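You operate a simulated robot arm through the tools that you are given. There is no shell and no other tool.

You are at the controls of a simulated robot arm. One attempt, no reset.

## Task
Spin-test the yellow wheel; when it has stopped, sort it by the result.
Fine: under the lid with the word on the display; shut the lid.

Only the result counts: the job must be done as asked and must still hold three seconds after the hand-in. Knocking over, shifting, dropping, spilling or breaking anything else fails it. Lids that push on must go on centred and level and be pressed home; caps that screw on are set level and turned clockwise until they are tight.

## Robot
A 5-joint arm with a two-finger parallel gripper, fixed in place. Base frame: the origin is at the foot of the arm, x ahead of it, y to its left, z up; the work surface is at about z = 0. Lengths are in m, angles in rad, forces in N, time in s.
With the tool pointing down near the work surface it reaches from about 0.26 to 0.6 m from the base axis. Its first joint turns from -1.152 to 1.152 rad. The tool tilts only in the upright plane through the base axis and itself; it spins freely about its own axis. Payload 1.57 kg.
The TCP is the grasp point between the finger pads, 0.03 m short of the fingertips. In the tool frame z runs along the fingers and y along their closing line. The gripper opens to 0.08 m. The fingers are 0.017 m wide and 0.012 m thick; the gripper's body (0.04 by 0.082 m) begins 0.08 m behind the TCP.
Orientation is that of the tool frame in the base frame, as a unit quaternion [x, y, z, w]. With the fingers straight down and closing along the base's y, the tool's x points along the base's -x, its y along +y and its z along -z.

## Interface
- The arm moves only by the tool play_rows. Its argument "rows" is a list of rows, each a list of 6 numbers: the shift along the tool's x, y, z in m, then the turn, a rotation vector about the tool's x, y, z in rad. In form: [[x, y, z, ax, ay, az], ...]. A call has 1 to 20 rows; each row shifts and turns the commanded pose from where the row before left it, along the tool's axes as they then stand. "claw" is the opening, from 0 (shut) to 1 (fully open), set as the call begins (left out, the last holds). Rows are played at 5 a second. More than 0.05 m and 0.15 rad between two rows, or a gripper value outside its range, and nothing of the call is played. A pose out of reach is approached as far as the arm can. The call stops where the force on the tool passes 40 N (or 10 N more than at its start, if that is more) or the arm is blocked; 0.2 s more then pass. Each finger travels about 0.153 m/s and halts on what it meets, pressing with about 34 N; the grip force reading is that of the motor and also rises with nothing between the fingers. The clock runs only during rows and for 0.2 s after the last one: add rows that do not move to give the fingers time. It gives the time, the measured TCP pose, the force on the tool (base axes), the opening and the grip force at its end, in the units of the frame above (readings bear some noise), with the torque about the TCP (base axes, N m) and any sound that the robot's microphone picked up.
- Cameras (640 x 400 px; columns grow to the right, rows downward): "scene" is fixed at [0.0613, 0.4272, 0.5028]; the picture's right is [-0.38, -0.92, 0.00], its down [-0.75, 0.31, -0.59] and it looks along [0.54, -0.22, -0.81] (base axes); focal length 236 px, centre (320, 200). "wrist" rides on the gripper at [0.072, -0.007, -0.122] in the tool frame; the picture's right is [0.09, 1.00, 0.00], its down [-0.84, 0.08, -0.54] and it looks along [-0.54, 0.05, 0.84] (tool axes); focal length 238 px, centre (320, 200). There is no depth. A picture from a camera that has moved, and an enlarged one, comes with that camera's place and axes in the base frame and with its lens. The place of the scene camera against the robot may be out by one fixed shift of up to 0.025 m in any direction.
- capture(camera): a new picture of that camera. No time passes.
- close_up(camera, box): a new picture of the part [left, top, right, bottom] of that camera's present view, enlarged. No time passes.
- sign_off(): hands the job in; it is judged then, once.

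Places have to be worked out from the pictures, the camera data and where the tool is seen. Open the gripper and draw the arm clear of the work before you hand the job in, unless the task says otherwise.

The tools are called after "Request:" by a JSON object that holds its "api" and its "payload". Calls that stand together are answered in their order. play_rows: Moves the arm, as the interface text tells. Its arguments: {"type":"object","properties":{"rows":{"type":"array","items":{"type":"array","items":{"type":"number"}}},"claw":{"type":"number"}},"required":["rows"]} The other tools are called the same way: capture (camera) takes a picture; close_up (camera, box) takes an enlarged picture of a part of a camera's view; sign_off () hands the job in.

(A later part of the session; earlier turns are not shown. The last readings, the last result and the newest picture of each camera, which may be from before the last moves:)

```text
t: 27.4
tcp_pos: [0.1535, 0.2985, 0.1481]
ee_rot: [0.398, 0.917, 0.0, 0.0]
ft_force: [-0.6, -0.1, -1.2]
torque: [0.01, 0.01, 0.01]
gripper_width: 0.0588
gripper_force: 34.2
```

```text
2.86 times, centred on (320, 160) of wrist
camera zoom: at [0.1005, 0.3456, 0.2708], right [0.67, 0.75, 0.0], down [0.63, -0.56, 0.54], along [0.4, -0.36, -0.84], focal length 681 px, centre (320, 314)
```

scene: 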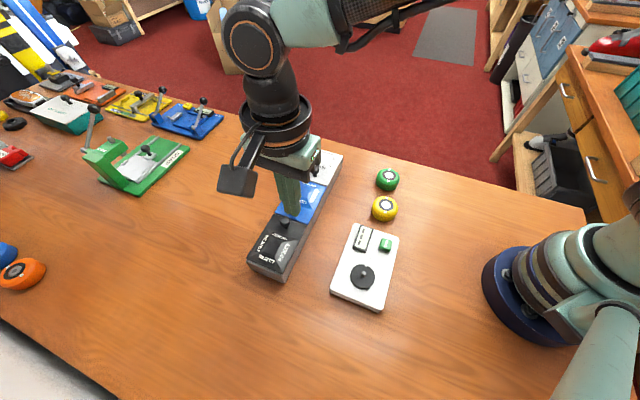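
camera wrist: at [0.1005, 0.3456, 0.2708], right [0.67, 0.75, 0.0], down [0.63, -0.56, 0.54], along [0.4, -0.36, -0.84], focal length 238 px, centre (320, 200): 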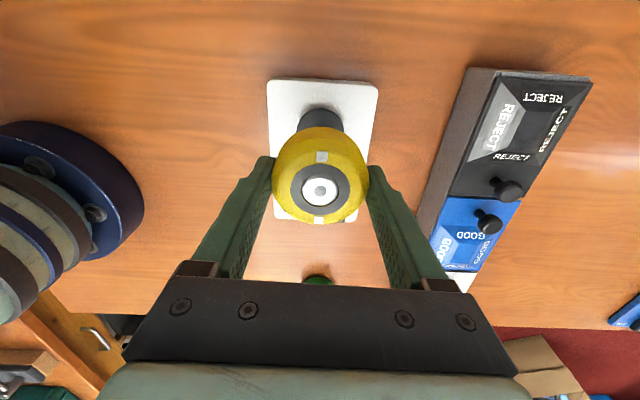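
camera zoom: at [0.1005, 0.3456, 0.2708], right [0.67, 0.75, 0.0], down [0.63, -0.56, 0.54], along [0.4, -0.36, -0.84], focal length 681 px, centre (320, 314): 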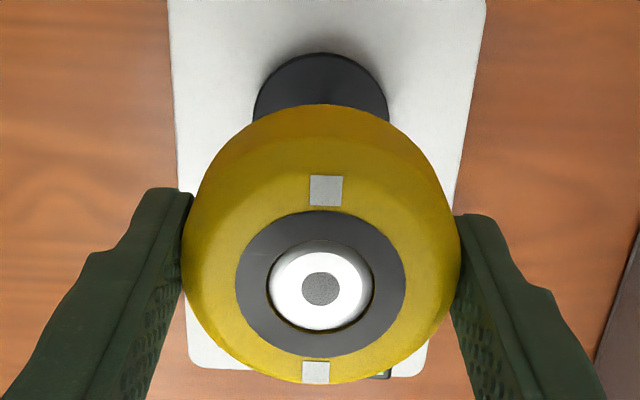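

The scene rays put hub and disk centre within about 0.5 mm of each other. I lower to just above the post top (TCP z≈0.095), then view again.

Request:
{"api": "play_rows", "payload": {"rows": [[0, 0, 0.01, 0, 0, 0], [0, 0, 0.015, 0, 0, 0], [0, 0, 0.015, 0, 0, 0], [0, 0, 0.01, 0, 0, 0], [0, 0, 0.004, 0, 0, 0], [0, 0, 0, 0, 0, 0]]}}

Request:
{"api": "close_up", "payload": {"camera": "scene", "box": [340, 235, 400, 305]}}

Request:
{"api": "close_up", "payload": {"camera": "wrist", "box": [270, 90, 370, 230]}}

```text
t: 28.8
tcp_pos: [0.1538, 0.2978, 0.0955]
ee_rot: [0.399, 0.917, 0.0, 0.0]
ft_force: [-0.3, 0.9, -1.7]
torque: [-0.02, 0.03, -0.01]
gripper_width: 0.0586
gripper_force: 34.4
```

```text
5.71 times, centred on (370, 270) of scene
camera zoom: at [0.0613, 0.4272, 0.5028], right [-0.38, -0.92, 0.0], down [-0.75, 0.31, -0.59], along [0.54, -0.22, -0.81], focal length 1351 px, centre (34, -200)
```

zoom: 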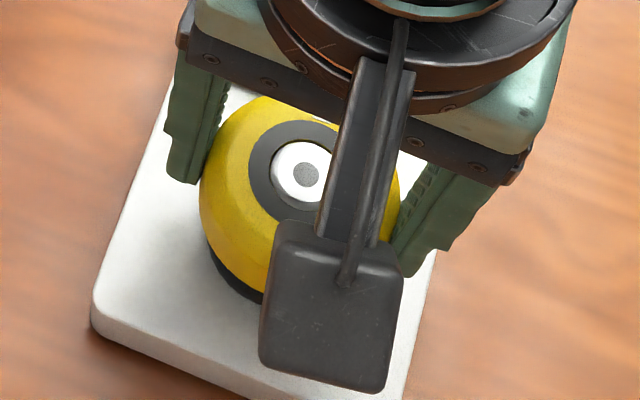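

```text
2.86 times, centred on (320, 160) of wrist
camera zoom: at [0.101, 0.3454, 0.2169], right [0.67, 0.75, 0.0], down [0.63, -0.56, 0.54], along [0.4, -0.36, -0.84], focal length 681 px, centre (320, 314)
```

zoom: 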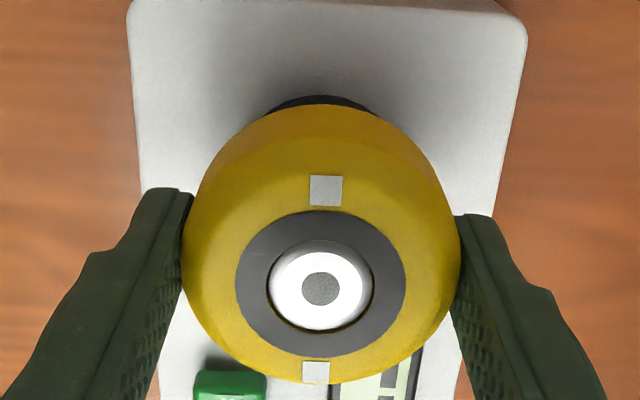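

The disk edge peeks out evenly around the wheel. Lowering in 3 mm steps with force watch.

Request:
{"api": "play_rows", "payload": {"rows": [[0, 0, 0.003, 0, 0, 0], [0, 0, 0.003, 0, 0, 0], [0, 0, 0.003, 0, 0, 0], [0, 0, 0.003, 0, 0, 0], [0, 0, 0.003, 0, 0, 0]]}}

```text
t: 30.0
tcp_pos: [0.1532, 0.299, 0.0813]
ee_rot: [0.4, 0.917, 0.0, 0.0]
ft_force: [-0.3, -0.2, -1.8]
torque: [0.04, -0.01, -0.03]
gripper_width: 0.0587
gripper_force: 33.9
```

No contact yet at z 0.081, below the estimated post top, so the bore seems to be taking the post. Continuing down.

Request:
{"api": "play_rows", "payload": {"rows": [[0, 0, 0.003, 0, 0, 0], [0, 0, 0.003, 0, 0, 0], [0, 0, 0.003, 0, 0, 0], [0, 0, 0.003, 0, 0, 0]]}}

Request:
{"api": "close_up", "payload": {"camera": "wrist", "box": [270, 90, 370, 230]}}

```text
t: 31.1
tcp_pos: [0.1527, 0.2986, 0.0705]
ee_rot: [0.399, 0.917, 0.0, -0.001]
ft_force: [-1.8, -1.2, 5.0]
torque: [-0.01, 0.07, 0.03]
gripper_width: 0.0588
gripper_force: 34.0
stopped in row 4: the force on the tool passed its limit at 45 N (the readings are from after the stop); the commanded pose is now the measured one
```

```text
2.86 times, centred on (320, 160) of wrist
camera zoom: at [0.101, 0.3459, 0.1917], right [0.67, 0.75, 0.0], down [0.63, -0.56, 0.54], along [0.4, -0.36, -0.84], focal length 681 px, centre (320, 314)
```

zoom: 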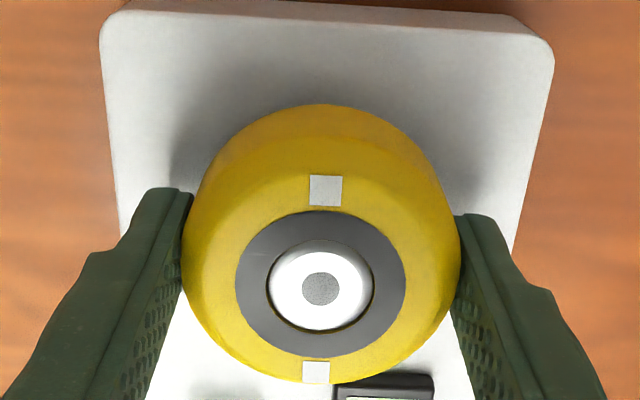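

Contact stopped the descent at z 0.0705, wheel underside near z 0.038. I look closely to tell whether it is seated on the disk or resting on the post.

Request:
{"api": "close_up", "payload": {"camera": "scene", "box": [340, 235, 400, 305]}}

Request:
{"api": "capture", "payload": {"camera": "wrist"}}

Request:
{"api": "capture", "payload": {"camera": "scene"}}

```text
5.71 times, centred on (370, 270) of scene
camera zoom: at [0.0613, 0.4272, 0.5028], right [-0.38, -0.92, 0.0], down [-0.75, 0.31, -0.59], along [0.54, -0.22, -0.81], focal length 1351 px, centre (34, -200)
```

zoom: 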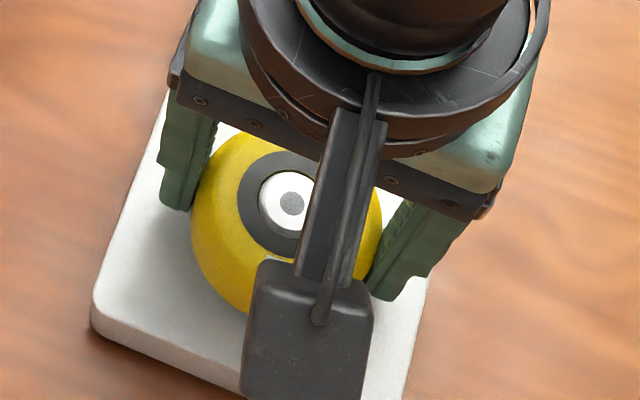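

```text
taken
camera wrist: at [0.101, 0.3459, 0.1917], right [0.67, 0.75, 0.0], down [0.63, -0.56, 0.54], along [0.4, -0.36, -0.84], focal length 238 px, centre (320, 200)
```

wrist: 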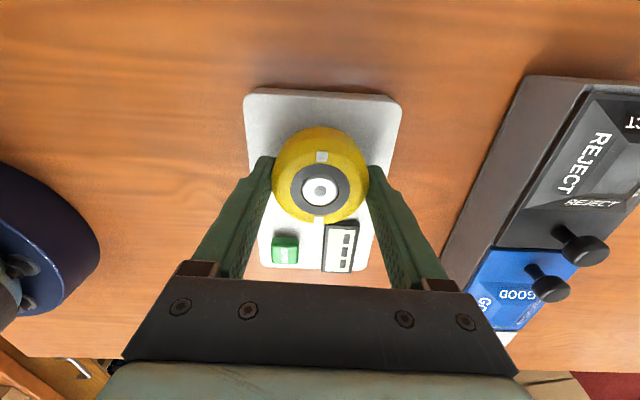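

```text
taken
```

scene: 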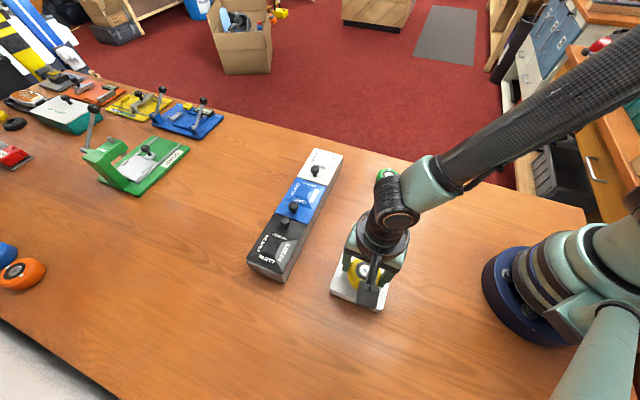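

Relative to the disk centre, the hub top sits only about 0.033–0.036 m up. That matches a 0.032 m wheel seated over the 0.026 m post, so the bore is engaged. I release it.

Request:
{"api": "play_rows", "payload": {"rows": [[0, 0, 0, 0, 0, 0], [0, 0, 0, 0, 0, 0], [0, 0, 0, 0, 0, 0]], "claw": 1}}

Request:
{"api": "close_up", "payload": {"camera": "wrist", "box": [270, 90, 370, 230]}}

Request:
{"api": "close_up", "payload": {"camera": "scene", "box": [340, 235, 400, 305]}}

```text
t: 31.9
tcp_pos: [0.1527, 0.299, 0.0706]
ee_rot: [0.399, 0.917, 0.0, 0.0]
ft_force: [-0.2, 0.7, 0.9]
torque: [0.04, 0.03, -0.04]
gripper_width: 0.0803
gripper_force: 0.0
```

```text
2.86 times, centred on (320, 160) of wrist
camera zoom: at [0.101, 0.3459, 0.1916], right [0.67, 0.75, 0.0], down [0.63, -0.56, 0.54], along [0.4, -0.36, -0.84], focal length 681 px, centre (320, 314)
```

zoom: 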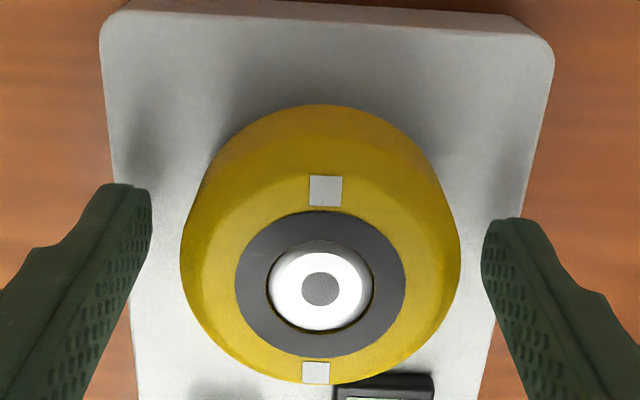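

```text
5.71 times, centred on (370, 270) of scene
camera zoom: at [0.0613, 0.4272, 0.5028], right [-0.38, -0.92, 0.0], down [-0.75, 0.31, -0.59], along [0.54, -0.22, -0.81], focal length 1351 px, centre (34, -200)
```

zoom: 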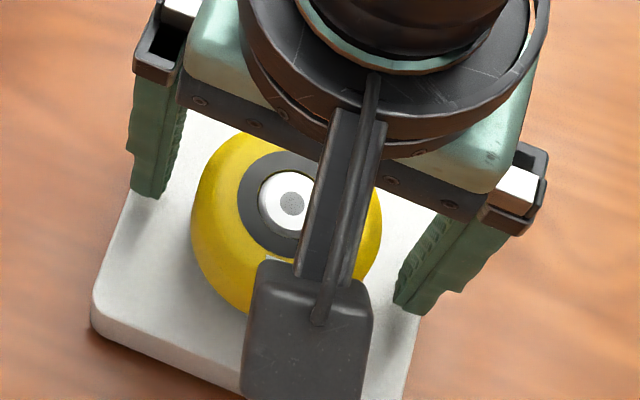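

The wheel stayed put, level, with no movement on release. I rise clear and move over the SPIN button at about (0.192, 0.2235), closing the fingers to use as a pusher.

Request:
{"api": "play_rows", "payload": {"rows": [[0, 0, -0.01, 0, 0, 0], [0, 0, -0.02, 0, 0, 0], [0, 0, -0.03, 0, 0, 0], [0, 0, -0.03, 0, 0, 0], [0, 0, 0, 0, 0, 0]]}}

Request:
{"api": "close_up", "payload": {"camera": "wrist", "box": [240, 80, 400, 240]}}

Request:
{"api": "play_rows", "payload": {"rows": [[-0.0205, -0.0057, 0, 0, 0, 0], [-0.0205, -0.0057, 0, 0, 0, 0], [-0.0205, -0.0057, 0, 0, 0, 0], [-0.0205, -0.0057, 0, 0, 0, 0], [0, 0, 0, 0, 0, 0], [0, 0, 0, 0, 0, 0]], "claw": 0}}

Request:
{"api": "capture", "payload": {"camera": "wrist"}}

Request:
{"api": "close_up", "payload": {"camera": "scene", "box": [330, 210, 420, 315]}}

```text
t: 33.1
tcp_pos: [0.1535, 0.3, 0.1608]
ee_rot: [0.398, 0.917, 0.001, 0.0]
ft_force: [-0.7, -0.3, 0.4]
torque: [-0.01, -0.01, -0.02]
gripper_width: 0.0802
gripper_force: 0.0
```

```text
2.50 times, centred on (320, 160) of wrist
camera zoom: at [0.1009, 0.3461, 0.2816], right [0.67, 0.75, 0.0], down [0.63, -0.56, 0.54], along [0.4, -0.36, -0.84], focal length 596 px, centre (320, 300)
```

zoom: 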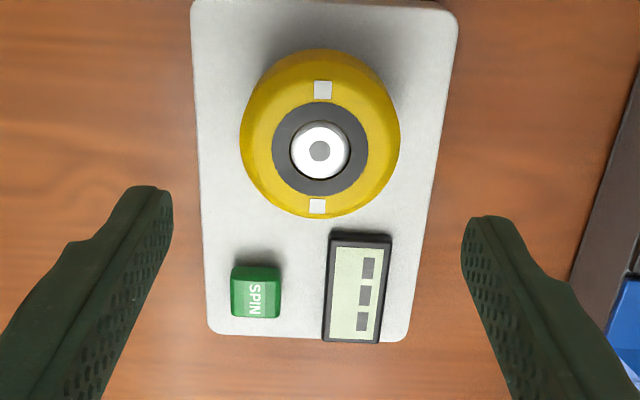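

```text
t: 34.5
tcp_pos: [0.1924, 0.2221, 0.1613]
ee_rot: [0.399, 0.917, 0.0, -0.001]
ft_force: [-0.3, -0.4, 0.3]
torque: [0.01, 0.0, -0.02]
gripper_width: 0.0001
gripper_force: 21.3
```

```text
taken
camera wrist: at [0.1401, 0.2705, 0.2821], right [0.67, 0.75, 0.0], down [0.63, -0.56, 0.54], along [0.4, -0.36, -0.84], focal length 238 px, centre (320, 200)
```

wrist: 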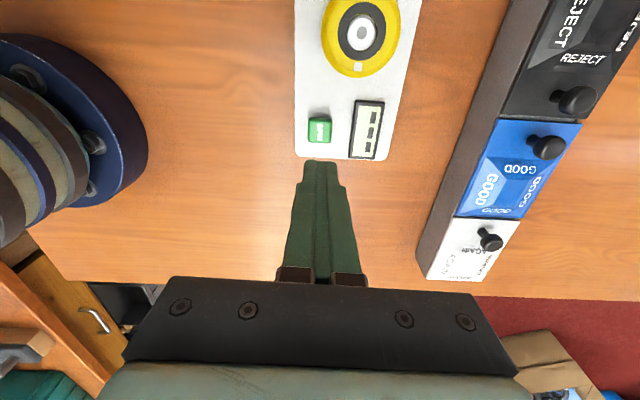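

```text
3.81 times, centred on (375, 262) of scene
camera zoom: at [0.0613, 0.4272, 0.5028], right [-0.38, -0.92, 0.0], down [-0.75, 0.31, -0.59], along [0.54, -0.22, -0.81], focal length 901 px, centre (110, -38)
```

zoom: 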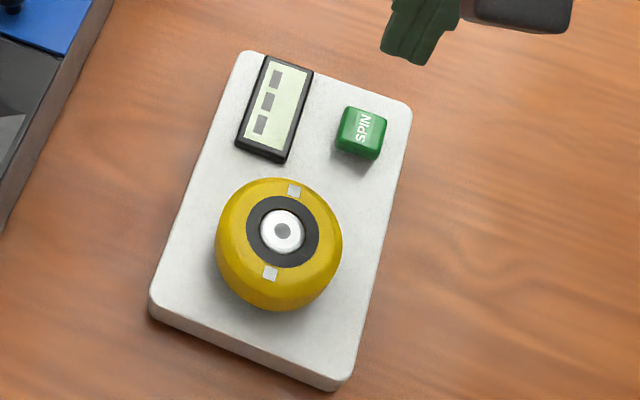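

The wheel sits on the disk, aligned with the post. The button is about 2.5 mm along +x from the TCP, so I correct that and descend with the closed fingers to just above it.

Request:
{"api": "play_rows", "payload": {"rows": [[0.0025, -0.0005, 0.02, 0, 0, 0], [0, 0, 0.025, 0, 0, 0], [0, 0, 0.02, 0, 0, 0], [0, 0, 0.01, 0, 0, 0], [0, 0, 0, 0, 0, 0]]}}

Request:
{"api": "capture", "payload": {"camera": "wrist"}}

Request:
{"api": "close_up", "payload": {"camera": "scene", "box": [330, 210, 420, 315]}}

```text
t: 35.7
tcp_pos: [0.1905, 0.2251, 0.0849]
ee_rot: [0.399, 0.917, 0.0, -0.001]
ft_force: [0.6, 0.2, 0.3]
torque: [0.02, -0.01, -0.01]
gripper_width: 0.0
gripper_force: 20.9
```

```text
taken
camera wrist: at [0.1383, 0.2718, 0.207], right [0.67, 0.75, 0.0], down [0.63, -0.56, 0.54], along [0.4, -0.36, -0.84], focal length 238 px, centre (320, 200)
```

wrist: 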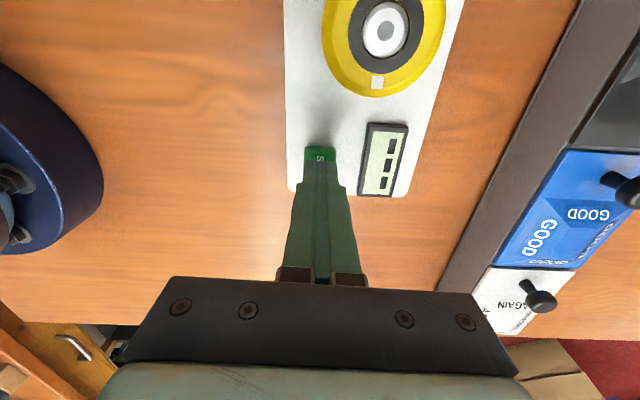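

```text
3.81 times, centred on (375, 262) of scene
camera zoom: at [0.0613, 0.4272, 0.5028], right [-0.38, -0.92, 0.0], down [-0.75, 0.31, -0.59], along [0.54, -0.22, -0.81], focal length 901 px, centre (110, -38)
```

zoom: 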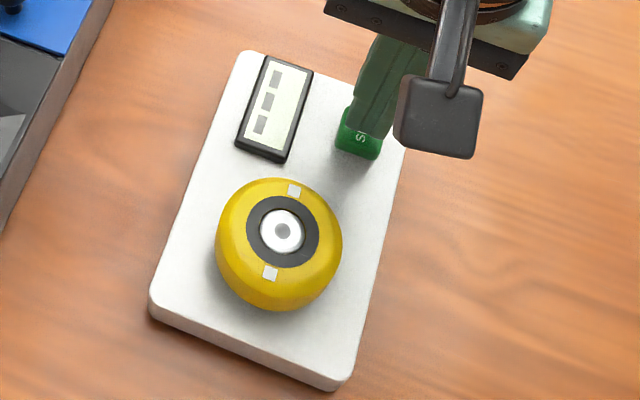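

The fingertips hang over the button, clear of wheel and display. I press down in 2–3 mm steps until I hear or feel a response.

Request:
{"api": "play_rows", "payload": {"rows": [[0, 0, 0.003, 0, 0, 0], [0, 0, 0.003, 0, 0, 0], [0, 0, 0.002, 0, 0, 0], [0, 0, 0.002, 0, 0, 0], [0, 0, 0.002, 0, 0, 0]]}}

```text
t: 36.9
tcp_pos: [0.1894, 0.2245, 0.0728]
ee_rot: [0.399, 0.917, 0.001, -0.001]
ft_force: [-0.5, 0.3, 1.6]
torque: [-0.01, 0.02, -0.02]
gripper_width: 0.0001
gripper_force: 21.5
heard: click
```

A click was heard with light force. I lift off and watch the wheel and display.

Request:
{"api": "play_rows", "payload": {"rows": [[0, 0, -0.015, 0, 0, 0], [0, 0, -0.03, 0, 0, 0]]}}

Request:
{"api": "close_up", "payload": {"camera": "scene", "box": [330, 210, 420, 315]}}

Request:
{"api": "close_up", "payload": {"camera": "scene", "box": [345, 215, 385, 260]}}

```text
t: 37.5
tcp_pos: [0.1896, 0.2241, 0.1177]
ee_rot: [0.399, 0.917, 0.0, 0.001]
ft_force: [-0.8, 0.8, -0.1]
torque: [0.01, 0.0, 0.03]
gripper_width: 0.0
gripper_force: 20.9
```

```text
3.81 times, centred on (375, 262) of scene
camera zoom: at [0.0613, 0.4272, 0.5028], right [-0.38, -0.92, 0.0], down [-0.75, 0.31, -0.59], along [0.54, -0.22, -0.81], focal length 901 px, centre (110, -38)
```

zoom: 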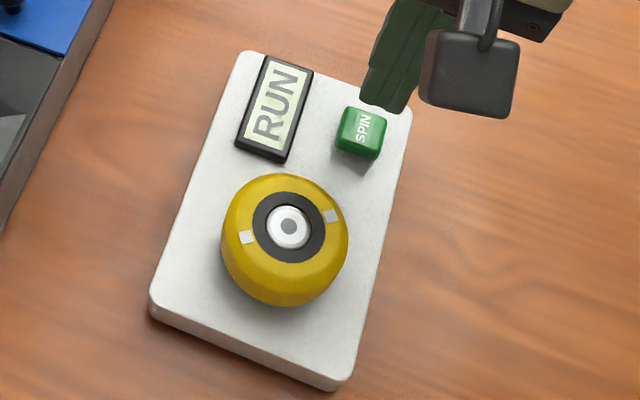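

```text
8.89 times, centred on (365, 238) of scene
camera zoom: at [0.0613, 0.4272, 0.5028], right [-0.38, -0.92, 0.0], down [-0.75, 0.31, -0.59], along [0.54, -0.22, -0.81], focal length 2102 px, centre (-80, -133)
```

zoom: 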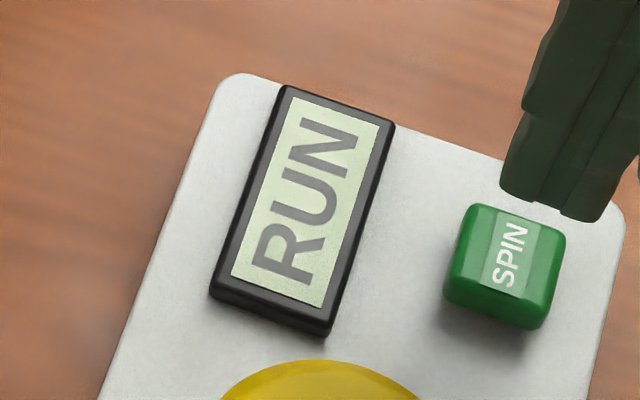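

The display reads RUN and the wheel is turning. I move up and wait.

Request:
{"api": "play_rows", "payload": {"rows": [[0, 0, -0.04, 0, 0, 0], [0, 0, 0, 0, 0, 0], [0, 0, 0, 0, 0, 0], [0, 0, 0, 0, 0, 0], [0, 0, 0, 0, 0, 0], [0, 0, 0, 0, 0, 0], [0, 0, 0, 0, 0, 0], [0, 0, 0, 0, 0, 0], [0, 0, 0, 0, 0, 0], [0, 0, 0, 0, 0, 0], [0, 0, 0, 0, 0, 0], [0, 0, 0, 0, 0, 0], [0, 0, 0, 0, 0, 0], [0, 0, 0, 0, 0, 0], [0, 0, 0, 0, 0, 0]]}}

Request:
{"api": "close_up", "payload": {"camera": "scene", "box": [330, 210, 420, 315]}}

```text
t: 40.7
tcp_pos: [0.1916, 0.2253, 0.1575]
ee_rot: [0.399, 0.917, 0.0, 0.0]
ft_force: [-0.4, 0.4, -0.1]
torque: [0.0, 0.0, -0.02]
gripper_width: 0.0001
gripper_force: 21.7
```

```text
3.81 times, centred on (375, 262) of scene
camera zoom: at [0.0613, 0.4272, 0.5028], right [-0.38, -0.92, 0.0], down [-0.75, 0.31, -0.59], along [0.54, -0.22, -0.81], focal length 901 px, centre (110, -38)
```

zoom: 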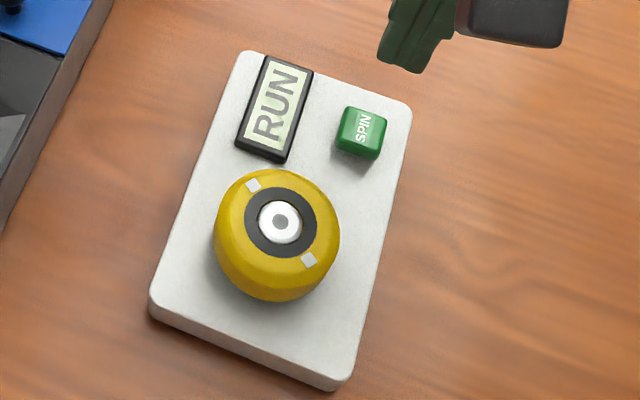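

Still running, with a visible wobble. Waiting further.

Request:
{"api": "play_rows", "payload": {"rows": [[0, 0, 0, 0, 0, 0], [0, 0, 0, 0, 0, 0], [0, 0, 0, 0, 0, 0], [0, 0, 0, 0, 0, 0], [0, 0, 0, 0, 0, 0], [0, 0, 0, 0, 0, 0], [0, 0, 0, 0, 0, 0], [0, 0, 0, 0, 0, 0], [0, 0, 0, 0, 0, 0], [0, 0, 0, 0, 0, 0], [0, 0, 0, 0, 0, 0], [0, 0, 0, 0, 0, 0], [0, 0, 0, 0, 0, 0], [0, 0, 0, 0, 0, 0], [0, 0, 0, 0, 0, 0], [0, 0, 0, 0, 0, 0], [0, 0, 0, 0, 0, 0], [0, 0, 0, 0, 0, 0], [0, 0, 0, 0, 0, 0], [0, 0, 0, 0, 0, 0]]}}

Request:
{"api": "close_up", "payload": {"camera": "scene", "box": [330, 210, 420, 315]}}

```text
t: 44.9
tcp_pos: [0.1898, 0.2244, 0.1583]
ee_rot: [0.398, 0.917, 0.0, 0.001]
ft_force: [-0.5, -0.9, -1.3]
torque: [0.01, 0.02, -0.03]
gripper_width: 0.0
gripper_force: 21.4
```

```text
3.81 times, centred on (375, 262) of scene
camera zoom: at [0.0613, 0.4272, 0.5028], right [-0.38, -0.92, 0.0], down [-0.75, 0.31, -0.59], along [0.54, -0.22, -0.81], focal length 901 px, centre (110, -38)
```

zoom: 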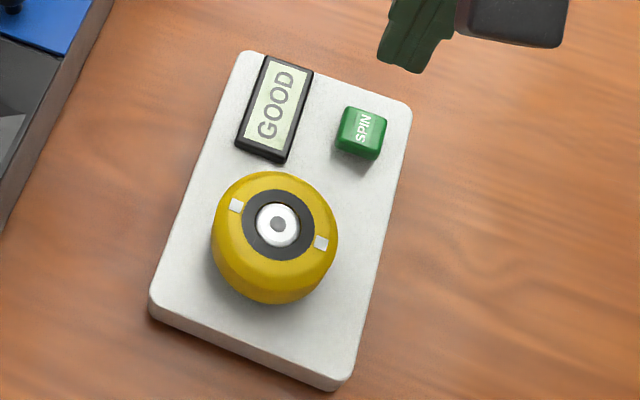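

The display shows GOOD. I wait a bit and re-check that the wheel has stopped and the word stays.

Request:
{"api": "play_rows", "payload": {"rows": [[0, 0, 0, 0, 0, 0], [0, 0, 0, 0, 0, 0], [0, 0, 0, 0, 0, 0], [0, 0, 0, 0, 0, 0], [0, 0, 0, 0, 0, 0], [0, 0, 0, 0, 0, 0], [0, 0, 0, 0, 0, 0], [0, 0, 0, 0, 0, 0], [0, 0, 0, 0, 0, 0], [0, 0, 0, 0, 0, 0]]}}

Request:
{"api": "close_up", "payload": {"camera": "scene", "box": [330, 210, 420, 315]}}

```text
t: 47.1
tcp_pos: [0.1897, 0.2254, 0.1572]
ee_rot: [0.399, 0.917, 0.0, 0.001]
ft_force: [-0.1, 0.2, 0.0]
torque: [0.0, 0.02, 0.02]
gripper_width: 0.0001
gripper_force: 20.9
```

```text
3.81 times, centred on (375, 262) of scene
camera zoom: at [0.0613, 0.4272, 0.5028], right [-0.38, -0.92, 0.0], down [-0.75, 0.31, -0.59], along [0.54, -0.22, -0.81], focal length 901 px, centre (110, -38)
```

zoom: 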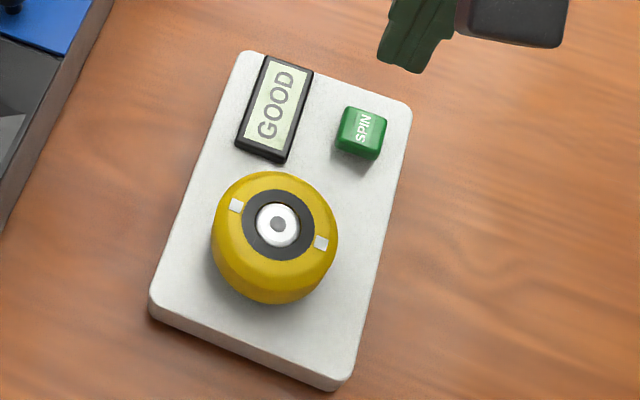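

The wheel is still and the display reads GOOD. The blue lid's knob triangulates to about (0.334, 0.373, 0.074), lid surface z≈0.051, hinge apparently on the AGAIN side, about 0.096 from the knob. I go above the knob with the closing line along the hinge axis.

Request:
{"api": "play_rows", "payload": {"rows": [[0.002, 0.0413, 0, 0, 0, -0.035], [0.002, 0.0413, 0, 0, 0, 0], [0.002, 0.0413, 0, 0, 0, 0], [0.002, 0.0413, 0, 0, 0, 0], [0.002, 0.0413, 0, 0, 0, 0], [0, 0, 0, 0, 0, 0], [0, 0, 0, 0, 0, 0]], "claw": 0.6}}

Request:
{"api": "capture", "payload": {"camera": "wrist"}}

Request:
{"api": "close_up", "payload": {"camera": "wrist", "box": [240, 80, 400, 200]}}

```text
t: 48.7
tcp_pos: [0.3297, 0.3781, 0.1581]
ee_rot: [0.382, 0.924, 0.001, -0.001]
ft_force: [-0.3, 0.2, 0.1]
torque: [-0.01, -0.02, 0.0]
gripper_width: 0.0482
gripper_force: 0.1
```

```text
taken
camera wrist: at [0.2753, 0.4224, 0.2802], right [0.64, 0.77, 0.0], down [0.65, -0.54, 0.54], along [0.42, -0.35, -0.84], focal length 238 px, centre (320, 200)
```

wrist: 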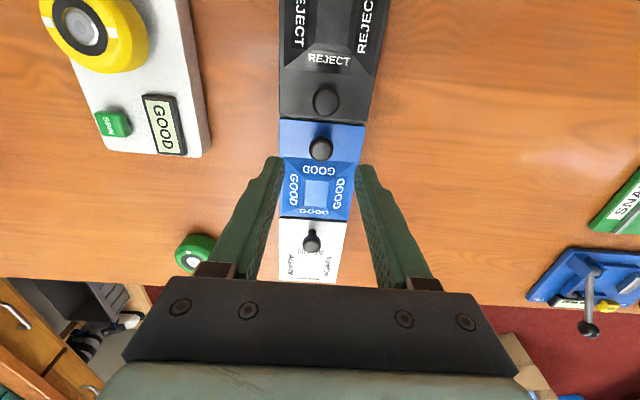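

```text
3.33 times, centred on (320, 140) of wrist
camera zoom: at [0.2753, 0.4224, 0.2802], right [0.64, 0.77, 0.0], down [0.65, -0.54, 0.54], along [0.42, -0.35, -0.84], focal length 794 px, centre (320, 400)
```

zoom: 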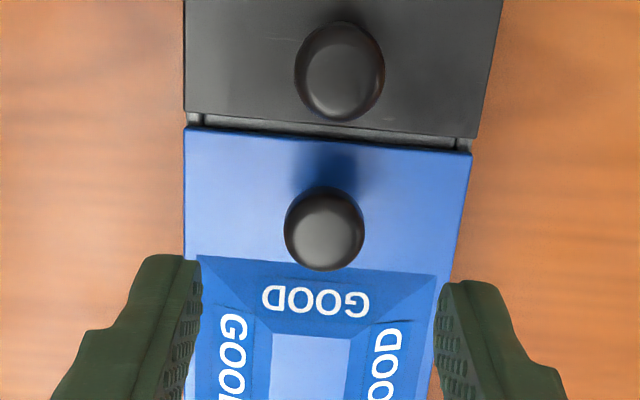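

The ball measures −4.9 mm in x and +1.2 mm in y from the TCP. I correct that, descend to TCP z≈0.088 so the tips stay above the lid, and look before gripping.

Request:
{"api": "play_rows", "payload": {"rows": [[-0.0049, 0.0012, 0.01, 0, 0, 0], [0, 0, 0.02, 0, 0, 0], [0, 0, 0.02, 0, 0, 0], [0, 0, 0.014, 0, 0, 0], [0, 0, 0.006, 0, 0, 0], [0, 0, 0, 0, 0, 0]]}}

Request:
{"api": "close_up", "payload": {"camera": "wrist", "box": [240, 120, 400, 240]}}

Request:
{"api": "close_up", "payload": {"camera": "scene", "box": [240, 140, 350, 290]}}

```text
t: 50.1
tcp_pos: [0.3341, 0.3742, 0.0873]
ee_rot: [0.383, 0.924, 0.0, 0.0]
ft_force: [-0.4, 0.3, -1.0]
torque: [0.01, 0.01, -0.02]
gripper_width: 0.0481
gripper_force: 0.1
```

```text
3.33 times, centred on (320, 180) of wrist
camera zoom: at [0.2806, 0.4198, 0.2089], right [0.64, 0.77, 0.0], down [0.65, -0.54, 0.54], along [0.42, -0.35, -0.84], focal length 794 px, centre (320, 267)
```

zoom: 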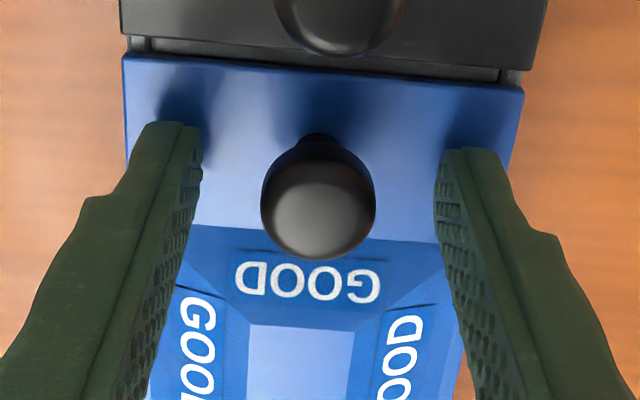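

```text
2.67 times, centred on (295, 215) of scene
camera zoom: at [0.0613, 0.4272, 0.5028], right [-0.38, -0.92, 0.0], down [-0.75, 0.31, -0.59], along [0.54, -0.22, -0.81], focal length 631 px, centre (387, 160)
```

zoom: 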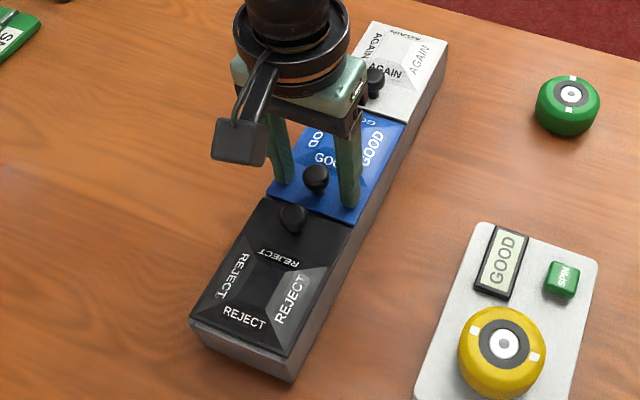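

The ball is centred between the fingers. Gripping it.

Request:
{"api": "play_rows", "payload": {"rows": [[0, 0, 0, 0, 0, 0], [0, 0, 0, 0, 0, 0], [0, 0, 0, 0, 0, 0]], "claw": 0}}

Request:
{"api": "close_up", "payload": {"camera": "wrist", "box": [240, 120, 400, 240]}}

```text
t: 50.9
tcp_pos: [0.3339, 0.3742, 0.0877]
ee_rot: [0.383, 0.924, -0.001, -0.001]
ft_force: [-3.3, -2.3, 1.3]
torque: [-0.06, 0.05, 0.0]
gripper_width: 0.0211
gripper_force: 33.9
```

```text
3.33 times, centred on (320, 180) of wrist
camera zoom: at [0.2805, 0.4197, 0.2089], right [0.64, 0.77, 0.0], down [0.65, -0.54, 0.54], along [0.42, -0.35, -0.84], focal length 794 px, centre (320, 267)
```

zoom: 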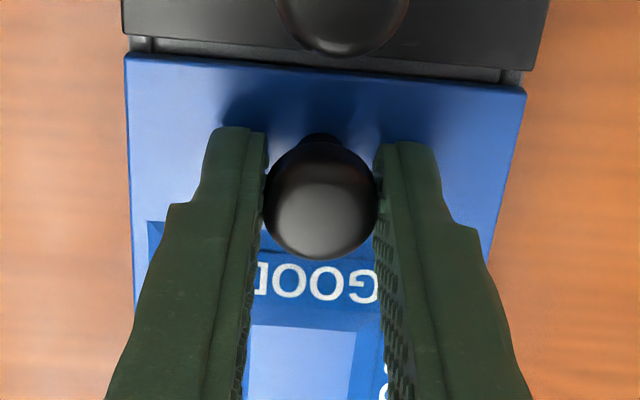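

Gripped at 0.021. I lift along the start of the hinge arc and watch the force and lid.

Request:
{"api": "play_rows", "payload": {"rows": [[-0.0013, 0, -0.0048, 0, 0, 0], [-0.0015, 0, -0.0047, 0, 0, 0], [-0.0018, 0, -0.0046, 0, 0, 0], [0, 0, 0, 0, 0, 0]]}}

Request:
{"api": "close_up", "payload": {"camera": "scene", "box": [240, 140, 350, 290]}}

Request:
{"api": "close_up", "payload": {"camera": "wrist", "box": [220, 60, 420, 280]}}

```text
t: 51.9
tcp_pos: [0.337, 0.3716, 0.0995]
ee_rot: [0.383, 0.924, -0.002, -0.001]
ft_force: [-3.1, 2.5, -29.5]
torque: [0.23, 0.27, -0.01]
gripper_width: 0.0212
gripper_force: 34.3
```

```text
2.67 times, centred on (295, 215) of scene
camera zoom: at [0.0614, 0.4273, 0.5026], right [-0.38, -0.92, 0.0], down [-0.75, 0.31, -0.59], along [0.54, -0.22, -0.81], focal length 631 px, centre (387, 160)
```

zoom: 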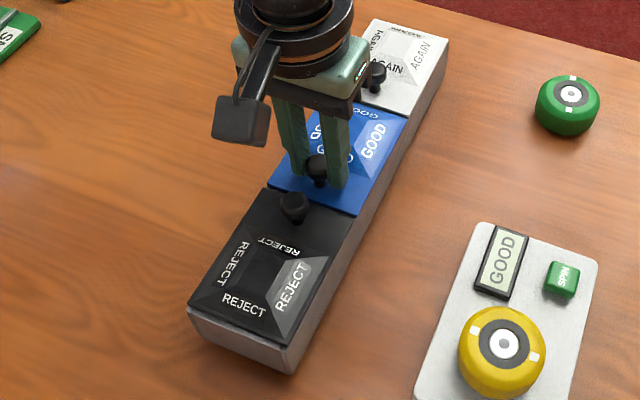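

```text
1.82 times, centred on (320, 170) of wrist
camera zoom: at [0.2836, 0.4158, 0.2216], right [0.64, 0.77, -0.01], down [0.65, -0.53, 0.54], along [0.41, -0.35, -0.84], focal length 433 px, centre (320, 254)
```

zoom: 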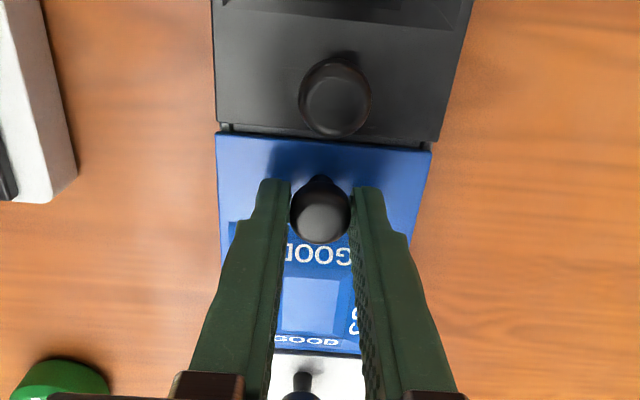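

The load rose to 29 N and the whole tray's REJECT end looks slightly raised instead of the lid opening. I reverse that lift at once and compare.

Request:
{"api": "play_rows", "payload": {"rows": [[0.0018, 0, 0.0046, 0, 0, 0], [0.0015, 0, 0.0047, 0, 0, 0], [0.0013, 0, 0.0048, 0, 0, 0], [0, 0, 0, 0, 0, 0]]}}

Request:
{"api": "close_up", "payload": {"camera": "scene", "box": [240, 140, 350, 290]}}

Request:
{"api": "close_up", "payload": {"camera": "wrist", "box": [220, 60, 420, 280]}}

```text
t: 52.7
tcp_pos: [0.3356, 0.3733, 0.0936]
ee_rot: [0.383, 0.924, -0.002, 0.0]
ft_force: [-2.7, -2.7, 4.6]
torque: [-0.08, 0.04, 0.0]
gripper_width: 0.0214
gripper_force: 34.3
stopped in row 4: the force on the tool passed its limit at 44 N (the readings are from after the stop); the commanded pose is now the measured one
```

```text
2.67 times, centred on (295, 215) of scene
camera zoom: at [0.0613, 0.4272, 0.5028], right [-0.38, -0.92, 0.0], down [-0.75, 0.31, -0.59], along [0.54, -0.22, -0.81], focal length 631 px, centre (387, 160)
```

zoom: 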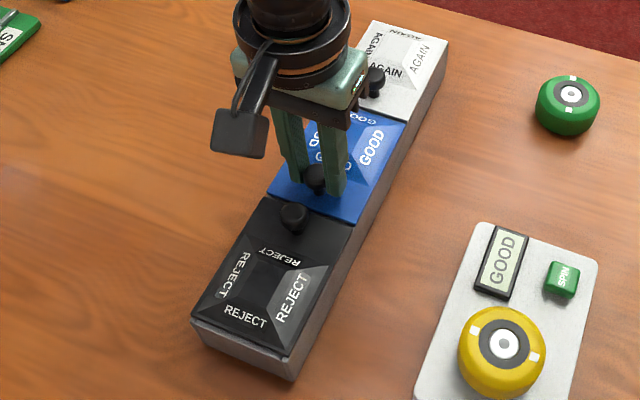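

```text
1.82 times, centred on (320, 170) of wrist
camera zoom: at [0.282, 0.4185, 0.2143], right [0.64, 0.77, 0.0], down [0.65, -0.54, 0.54], along [0.41, -0.35, -0.84], focal length 433 px, centre (320, 254)
```

zoom: 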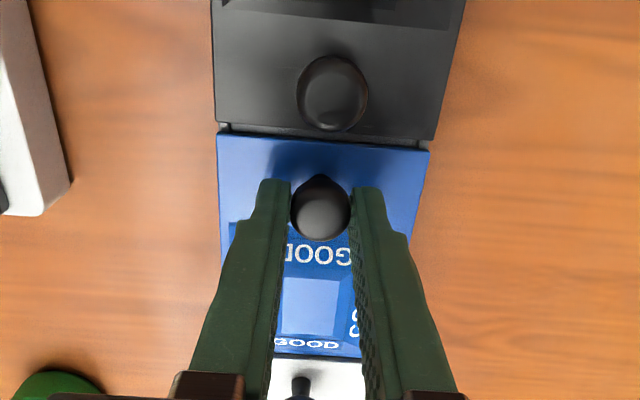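

The tray settled back after the grip slid on the knob; the lid didn't open by lifting there. I release, back away, and check the tray's position and the lid's real mechanism.

Request:
{"api": "play_rows", "payload": {"rows": [[0, 0, 0, 0, 0, 0], [0, 0, 0, 0, 0, 0], [0, 0, -0.03, 0, 0, 0], [0, 0, -0.04, 0, 0, 0], [0, 0, 0, 0, 0, 0]], "claw": 0.6}}

Request:
{"api": "close_up", "payload": {"camera": "wrist", "box": [260, 100, 390, 180]}}

Request:
{"api": "close_up", "payload": {"camera": "wrist", "box": [260, 180, 380, 290]}}

Request:
{"api": "close_up", "payload": {"camera": "scene", "box": [240, 140, 350, 290]}}

```text
t: 53.9
tcp_pos: [0.3343, 0.3731, 0.1624]
ee_rot: [0.384, 0.923, -0.002, 0.0]
ft_force: [1.0, -1.0, 0.3]
torque: [0.01, 0.0, -0.02]
gripper_width: 0.0479
gripper_force: 0.1
```

```text
4.92 times, centred on (325, 140) of wrist
camera zoom: at [0.2811, 0.4185, 0.2844], right [0.64, 0.77, 0.0], down [0.65, -0.54, 0.54], along [0.41, -0.35, -0.84], focal length 1173 px, centre (295, 495)
```

zoom: 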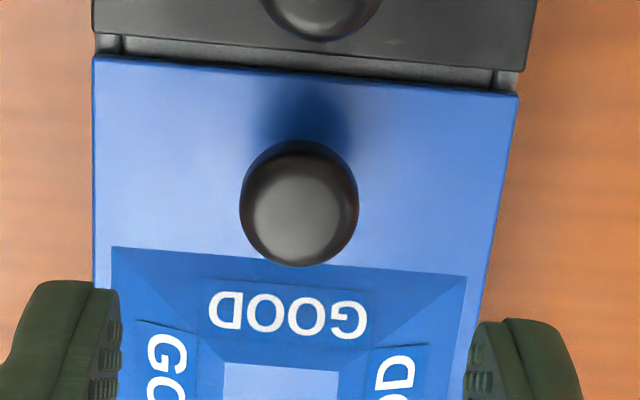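

```text
3.64 times, centred on (320, 235) of wrist
camera zoom: at [0.2811, 0.4185, 0.2844], right [0.64, 0.77, 0.0], down [0.65, -0.54, 0.54], along [0.41, -0.35, -0.84], focal length 867 px, centre (320, 73)
```

zoom: 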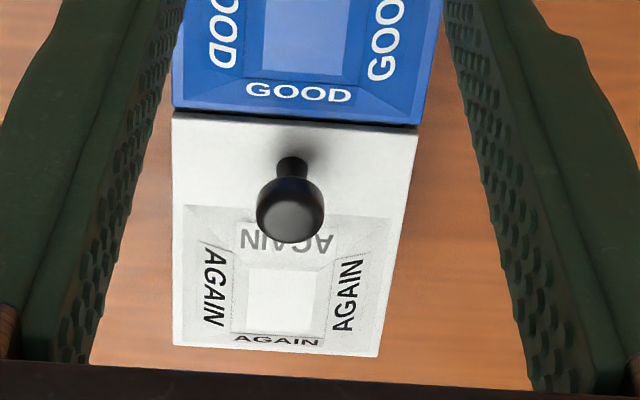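

```text
2.67 times, centred on (295, 215) of scene
camera zoom: at [0.0613, 0.4272, 0.5028], right [-0.38, -0.92, 0.0], down [-0.75, 0.31, -0.59], along [0.54, -0.22, -0.81], focal length 631 px, centre (387, 160)
```

zoom: 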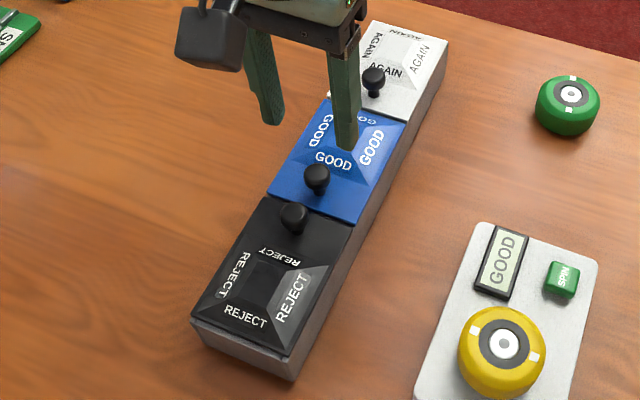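

The tray is back where it was within about a pixel. The lid evidently doesn't open with a plain lift, so I move the camera over the seam between the GOOD and REJECT lids for a sharp look at the gap and edges.

Request:
{"api": "play_rows", "payload": {"rows": [[-0.027, 0, 0, 0, 0, 0], [-0.027, 0, 0, 0, 0, 0], [0, 0, 0.025, 0, 0, 0], [0, 0, 0, 0, 0, 0]]}}

Request:
{"api": "capture", "payload": {"camera": "wrist"}}

Request:
{"api": "close_up", "payload": {"camera": "wrist", "box": [255, 20, 395, 110]}}

Request:
{"api": "close_up", "payload": {"camera": "wrist", "box": [250, 170, 390, 260]}}

```text
t: 54.9
tcp_pos: [0.3728, 0.3348, 0.1391]
ee_rot: [0.385, 0.923, -0.001, -0.001]
ft_force: [-0.8, 0.0, -0.4]
torque: [-0.02, 0.02, 0.03]
gripper_width: 0.0476
gripper_force: 0.0
```

```text
taken
camera wrist: at [0.3193, 0.3798, 0.2598], right [0.64, 0.77, 0.0], down [0.65, -0.54, 0.54], along [0.41, -0.35, -0.84], focal length 238 px, centre (320, 200)
```

wrist: 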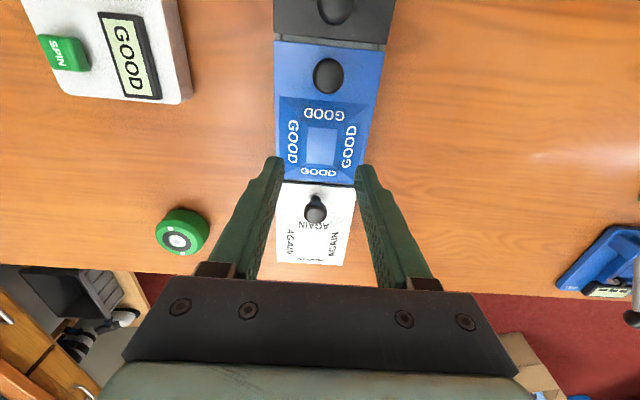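

```text
4.44 times, centred on (325, 65) of wrist
camera zoom: at [0.3193, 0.3798, 0.2598], right [0.64, 0.77, 0.0], down [0.65, -0.54, 0.54], along [0.41, -0.35, -0.84], focal length 1059 px, centre (298, 800)
```

zoom: 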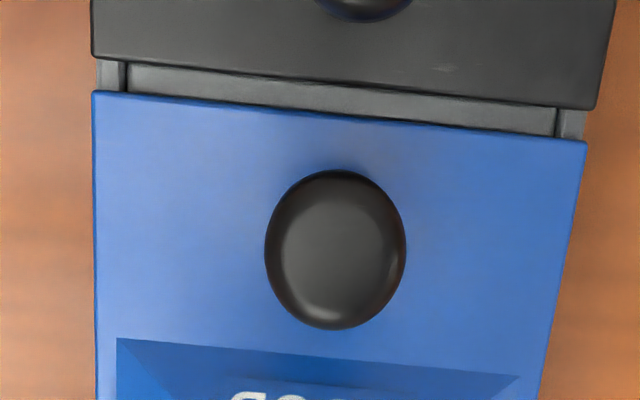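

```text
4.44 times, centred on (320, 215) of wrist
camera zoom: at [0.3193, 0.3798, 0.2598], right [0.64, 0.77, 0.0], down [0.65, -0.54, 0.54], along [0.41, -0.35, -0.84], focal length 1059 px, centre (320, 133)
```

zoom: 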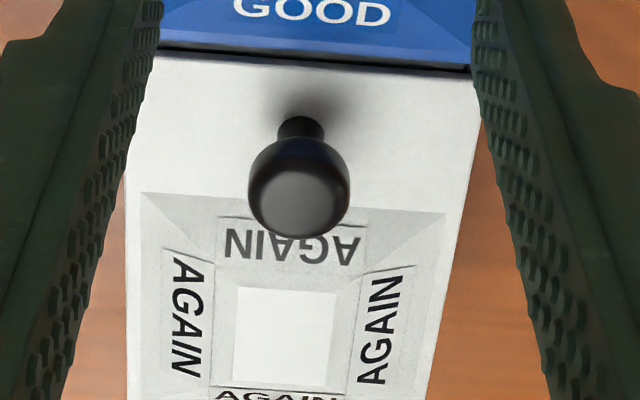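

Only a plain dividing wall shows in the gap: no hinge or latch. The off-centre knob may just make room for the raised label, so the lid may slide. I'll regrip the knob and probe sideways with tiny, low-force moves.

Request:
{"api": "play_rows", "payload": {"rows": [[0, 0, -0.02, 0, 0, 0], [0.027, 0, 0, 0, 0, 0], [0.0272, 0, 0, 0, 0, 0], [0, 0, 0, 0, 0, 0]], "claw": 0.6}}

Request:
{"api": "close_up", "payload": {"camera": "wrist", "box": [240, 80, 400, 200]}}

```text
t: 55.9
tcp_pos: [0.3356, 0.3737, 0.1577]
ee_rot: [0.384, 0.923, -0.002, 0.0]
ft_force: [-0.4, 0.1, 0.6]
torque: [0.02, -0.01, -0.01]
gripper_width: 0.0479
gripper_force: 0.1
```

```text
3.33 times, centred on (320, 140) of wrist
camera zoom: at [0.2818, 0.4189, 0.2799], right [0.64, 0.77, 0.0], down [0.65, -0.54, 0.54], along [0.41, -0.35, -0.84], focal length 794 px, centre (320, 400)
```

zoom: 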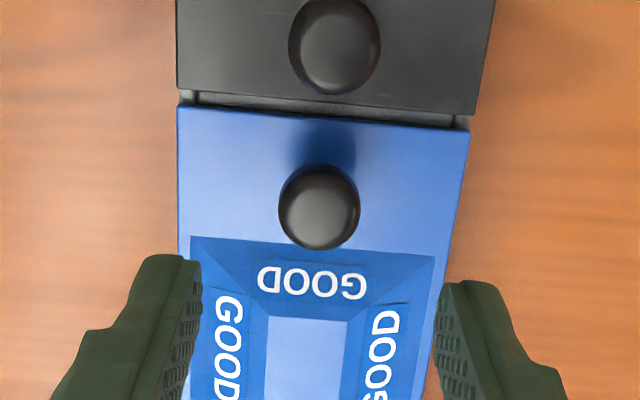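

Ball offset is (+1.5, −0.8) mm. Correcting, descending and gripping.

Request:
{"api": "play_rows", "payload": {"rows": [[0.0015, -0.0008, 0.01, 0, 0, 0], [0, 0, 0.02, 0, 0, 0], [0, 0, 0.02, 0, 0, 0], [0, 0, 0.014, 0, 0, 0], [0, 0, 0.006, 0, 0, 0], [0, 0, 0, 0, 0, 0]]}}

Request:
{"api": "play_rows", "payload": {"rows": [[0, 0, 0, 0, 0, 0], [0, 0, 0, 0, 0, 0], [0, 0, 0, 0, 0, 0]], "claw": 0}}

Request:
{"api": "play_rows", "payload": {"rows": [[0, 0.001, 0, 0, 0, 0], [0, 0.001, 0, 0, 0, 0], [0, 0, 0, 0, 0, 0]]}}

```text
t: 57.3
tcp_pos: [0.3349, 0.3745, 0.0867]
ee_rot: [0.384, 0.923, 0.0, 0.0]
ft_force: [-0.4, 0.1, -0.6]
torque: [0.02, -0.01, 0.01]
gripper_width: 0.0481
gripper_force: 0.0
```

```text
t: 58.1
tcp_pos: [0.3344, 0.3736, 0.0878]
ee_rot: [0.384, 0.923, -0.001, 0.0]
ft_force: [0.8, 0.7, 0.4]
torque: [0.03, -0.01, 0.02]
gripper_width: 0.0211
gripper_force: 34.1
```

```text
t: 58.9
tcp_pos: [0.3351, 0.3737, 0.0869]
ee_rot: [0.384, 0.923, -0.003, -0.001]
ft_force: [-10.7, -16.6, 15.6]
torque: [-0.31, 0.16, 0.02]
gripper_width: 0.0211
gripper_force: 34.0
```

+e is rigid (about 20 N for 2 mm). I undo that and probe −e by 1 mm.

Request:
{"api": "play_rows", "payload": {"rows": [[0, -0.001, 0, 0, 0, 0], [0, -0.001, 0, 0, 0, 0], [0, 0, 0, 0, 0, 0]]}}

Request:
{"api": "play_rows", "payload": {"rows": [[0, -0.001, 0, 0, 0, 0], [0, 0, 0, 0, 0, 0]]}}

```text
t: 59.7
tcp_pos: [0.3329, 0.3745, 0.0878]
ee_rot: [0.385, 0.923, 0.0, 0.001]
ft_force: [4.4, -4.5, 0.9]
torque: [-0.06, -0.07, -0.03]
gripper_width: 0.0213
gripper_force: 34.1
```

```text
t: 60.3
tcp_pos: [0.3317, 0.3727, 0.0873]
ee_rot: [0.384, 0.923, -0.001, -0.001]
ft_force: [5.8, -4.8, -0.4]
torque: [0.07, -0.14, 0.0]
gripper_width: 0.021
gripper_force: 33.7
```

−e gave almost no extra resistance. I continue −e another 2 mm and check.

Request:
{"api": "play_rows", "payload": {"rows": [[0, -0.001, 0, 0, 0, 0], [0, -0.001, 0, 0, 0, 0], [0, 0, 0, 0, 0, 0]]}}

Request:
{"api": "close_up", "payload": {"camera": "wrist", "box": [220, 60, 420, 280]}}

Request:
{"api": "close_up", "payload": {"camera": "scene", "box": [240, 140, 350, 290]}}

```text
t: 61.1
tcp_pos: [0.3328, 0.372, 0.0872]
ee_rot: [0.384, 0.923, -0.001, 0.0]
ft_force: [6.0, -5.1, 2.0]
torque: [-0.09, -0.09, -0.03]
gripper_width: 0.0211
gripper_force: 34.0
```

```text
1.82 times, centred on (320, 170) of wrist
camera zoom: at [0.2781, 0.4169, 0.2093], right [0.64, 0.77, 0.0], down [0.65, -0.54, 0.54], along [0.41, -0.35, -0.84], focal length 433 px, centre (320, 254)
```

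zoom: 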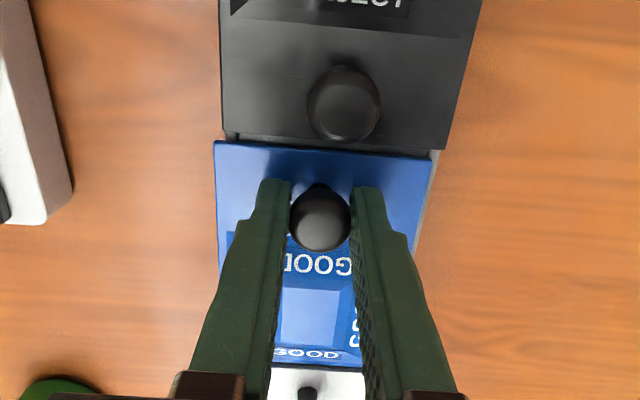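

```text
2.67 times, centred on (295, 215) of scene
camera zoom: at [0.0613, 0.4272, 0.5028], right [-0.38, -0.92, 0.0], down [-0.75, 0.31, -0.59], along [0.54, -0.22, -0.81], focal length 631 px, centre (387, 160)
```

zoom: 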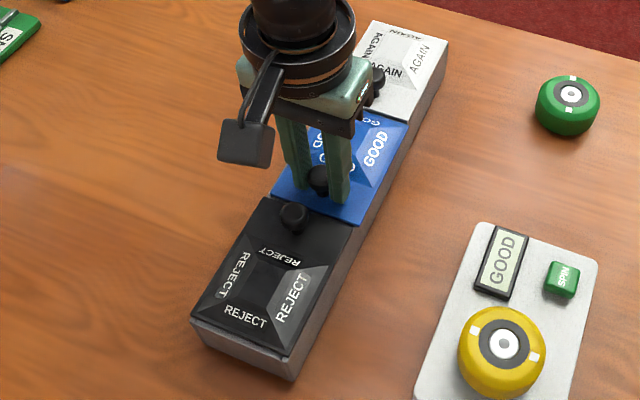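

The blue lid has slid toward −e (the box rim now shows on its far side), so it's a sliding lid that opens toward the tester side. There's room before the tester, so I slide it further, easing off the small n-force.

Request:
{"api": "play_rows", "payload": {"rows": [[-0.0007, -0.002, 0, 0, 0, 0], [0, -0.004, 0, 0, 0, 0], [0, -0.005, 0, 0, 0, 0], [0, -0.005, 0, 0, 0, 0], [0, -0.005, 0, 0, 0, 0], [0, -0.005, 0, 0, 0, 0], [0, -0.005, 0, 0, 0, 0], [0, 0, 0, 0, 0, 0]]}}

Request:
{"api": "capture", "payload": {"camera": "wrist"}}

Request:
{"api": "close_up", "payload": {"camera": "scene", "box": [240, 140, 350, 290]}}

```text
t: 62.9
tcp_pos: [0.3094, 0.3507, 0.0881]
ee_rot: [0.383, 0.924, -0.001, -0.001]
ft_force: [-3.5, 4.5, 3.5]
torque: [0.1, 0.05, 0.01]
gripper_width: 0.021
gripper_force: 33.6
```

```text
taken
camera wrist: at [0.2562, 0.3949, 0.2092], right [0.64, 0.77, 0.0], down [0.65, -0.54, 0.54], along [0.41, -0.35, -0.84], focal length 238 px, centre (320, 200)
```

wrist: 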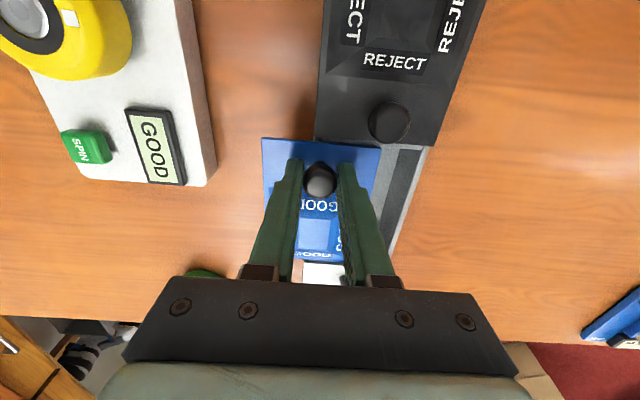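

```text
2.67 times, centred on (295, 215) of scene
camera zoom: at [0.0613, 0.4272, 0.5028], right [-0.38, -0.92, 0.0], down [-0.75, 0.31, -0.59], along [0.54, -0.22, -0.81], focal length 631 px, centre (387, 160)
```

zoom: 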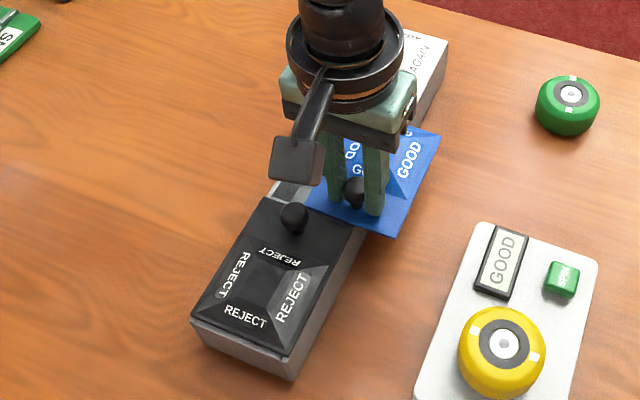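

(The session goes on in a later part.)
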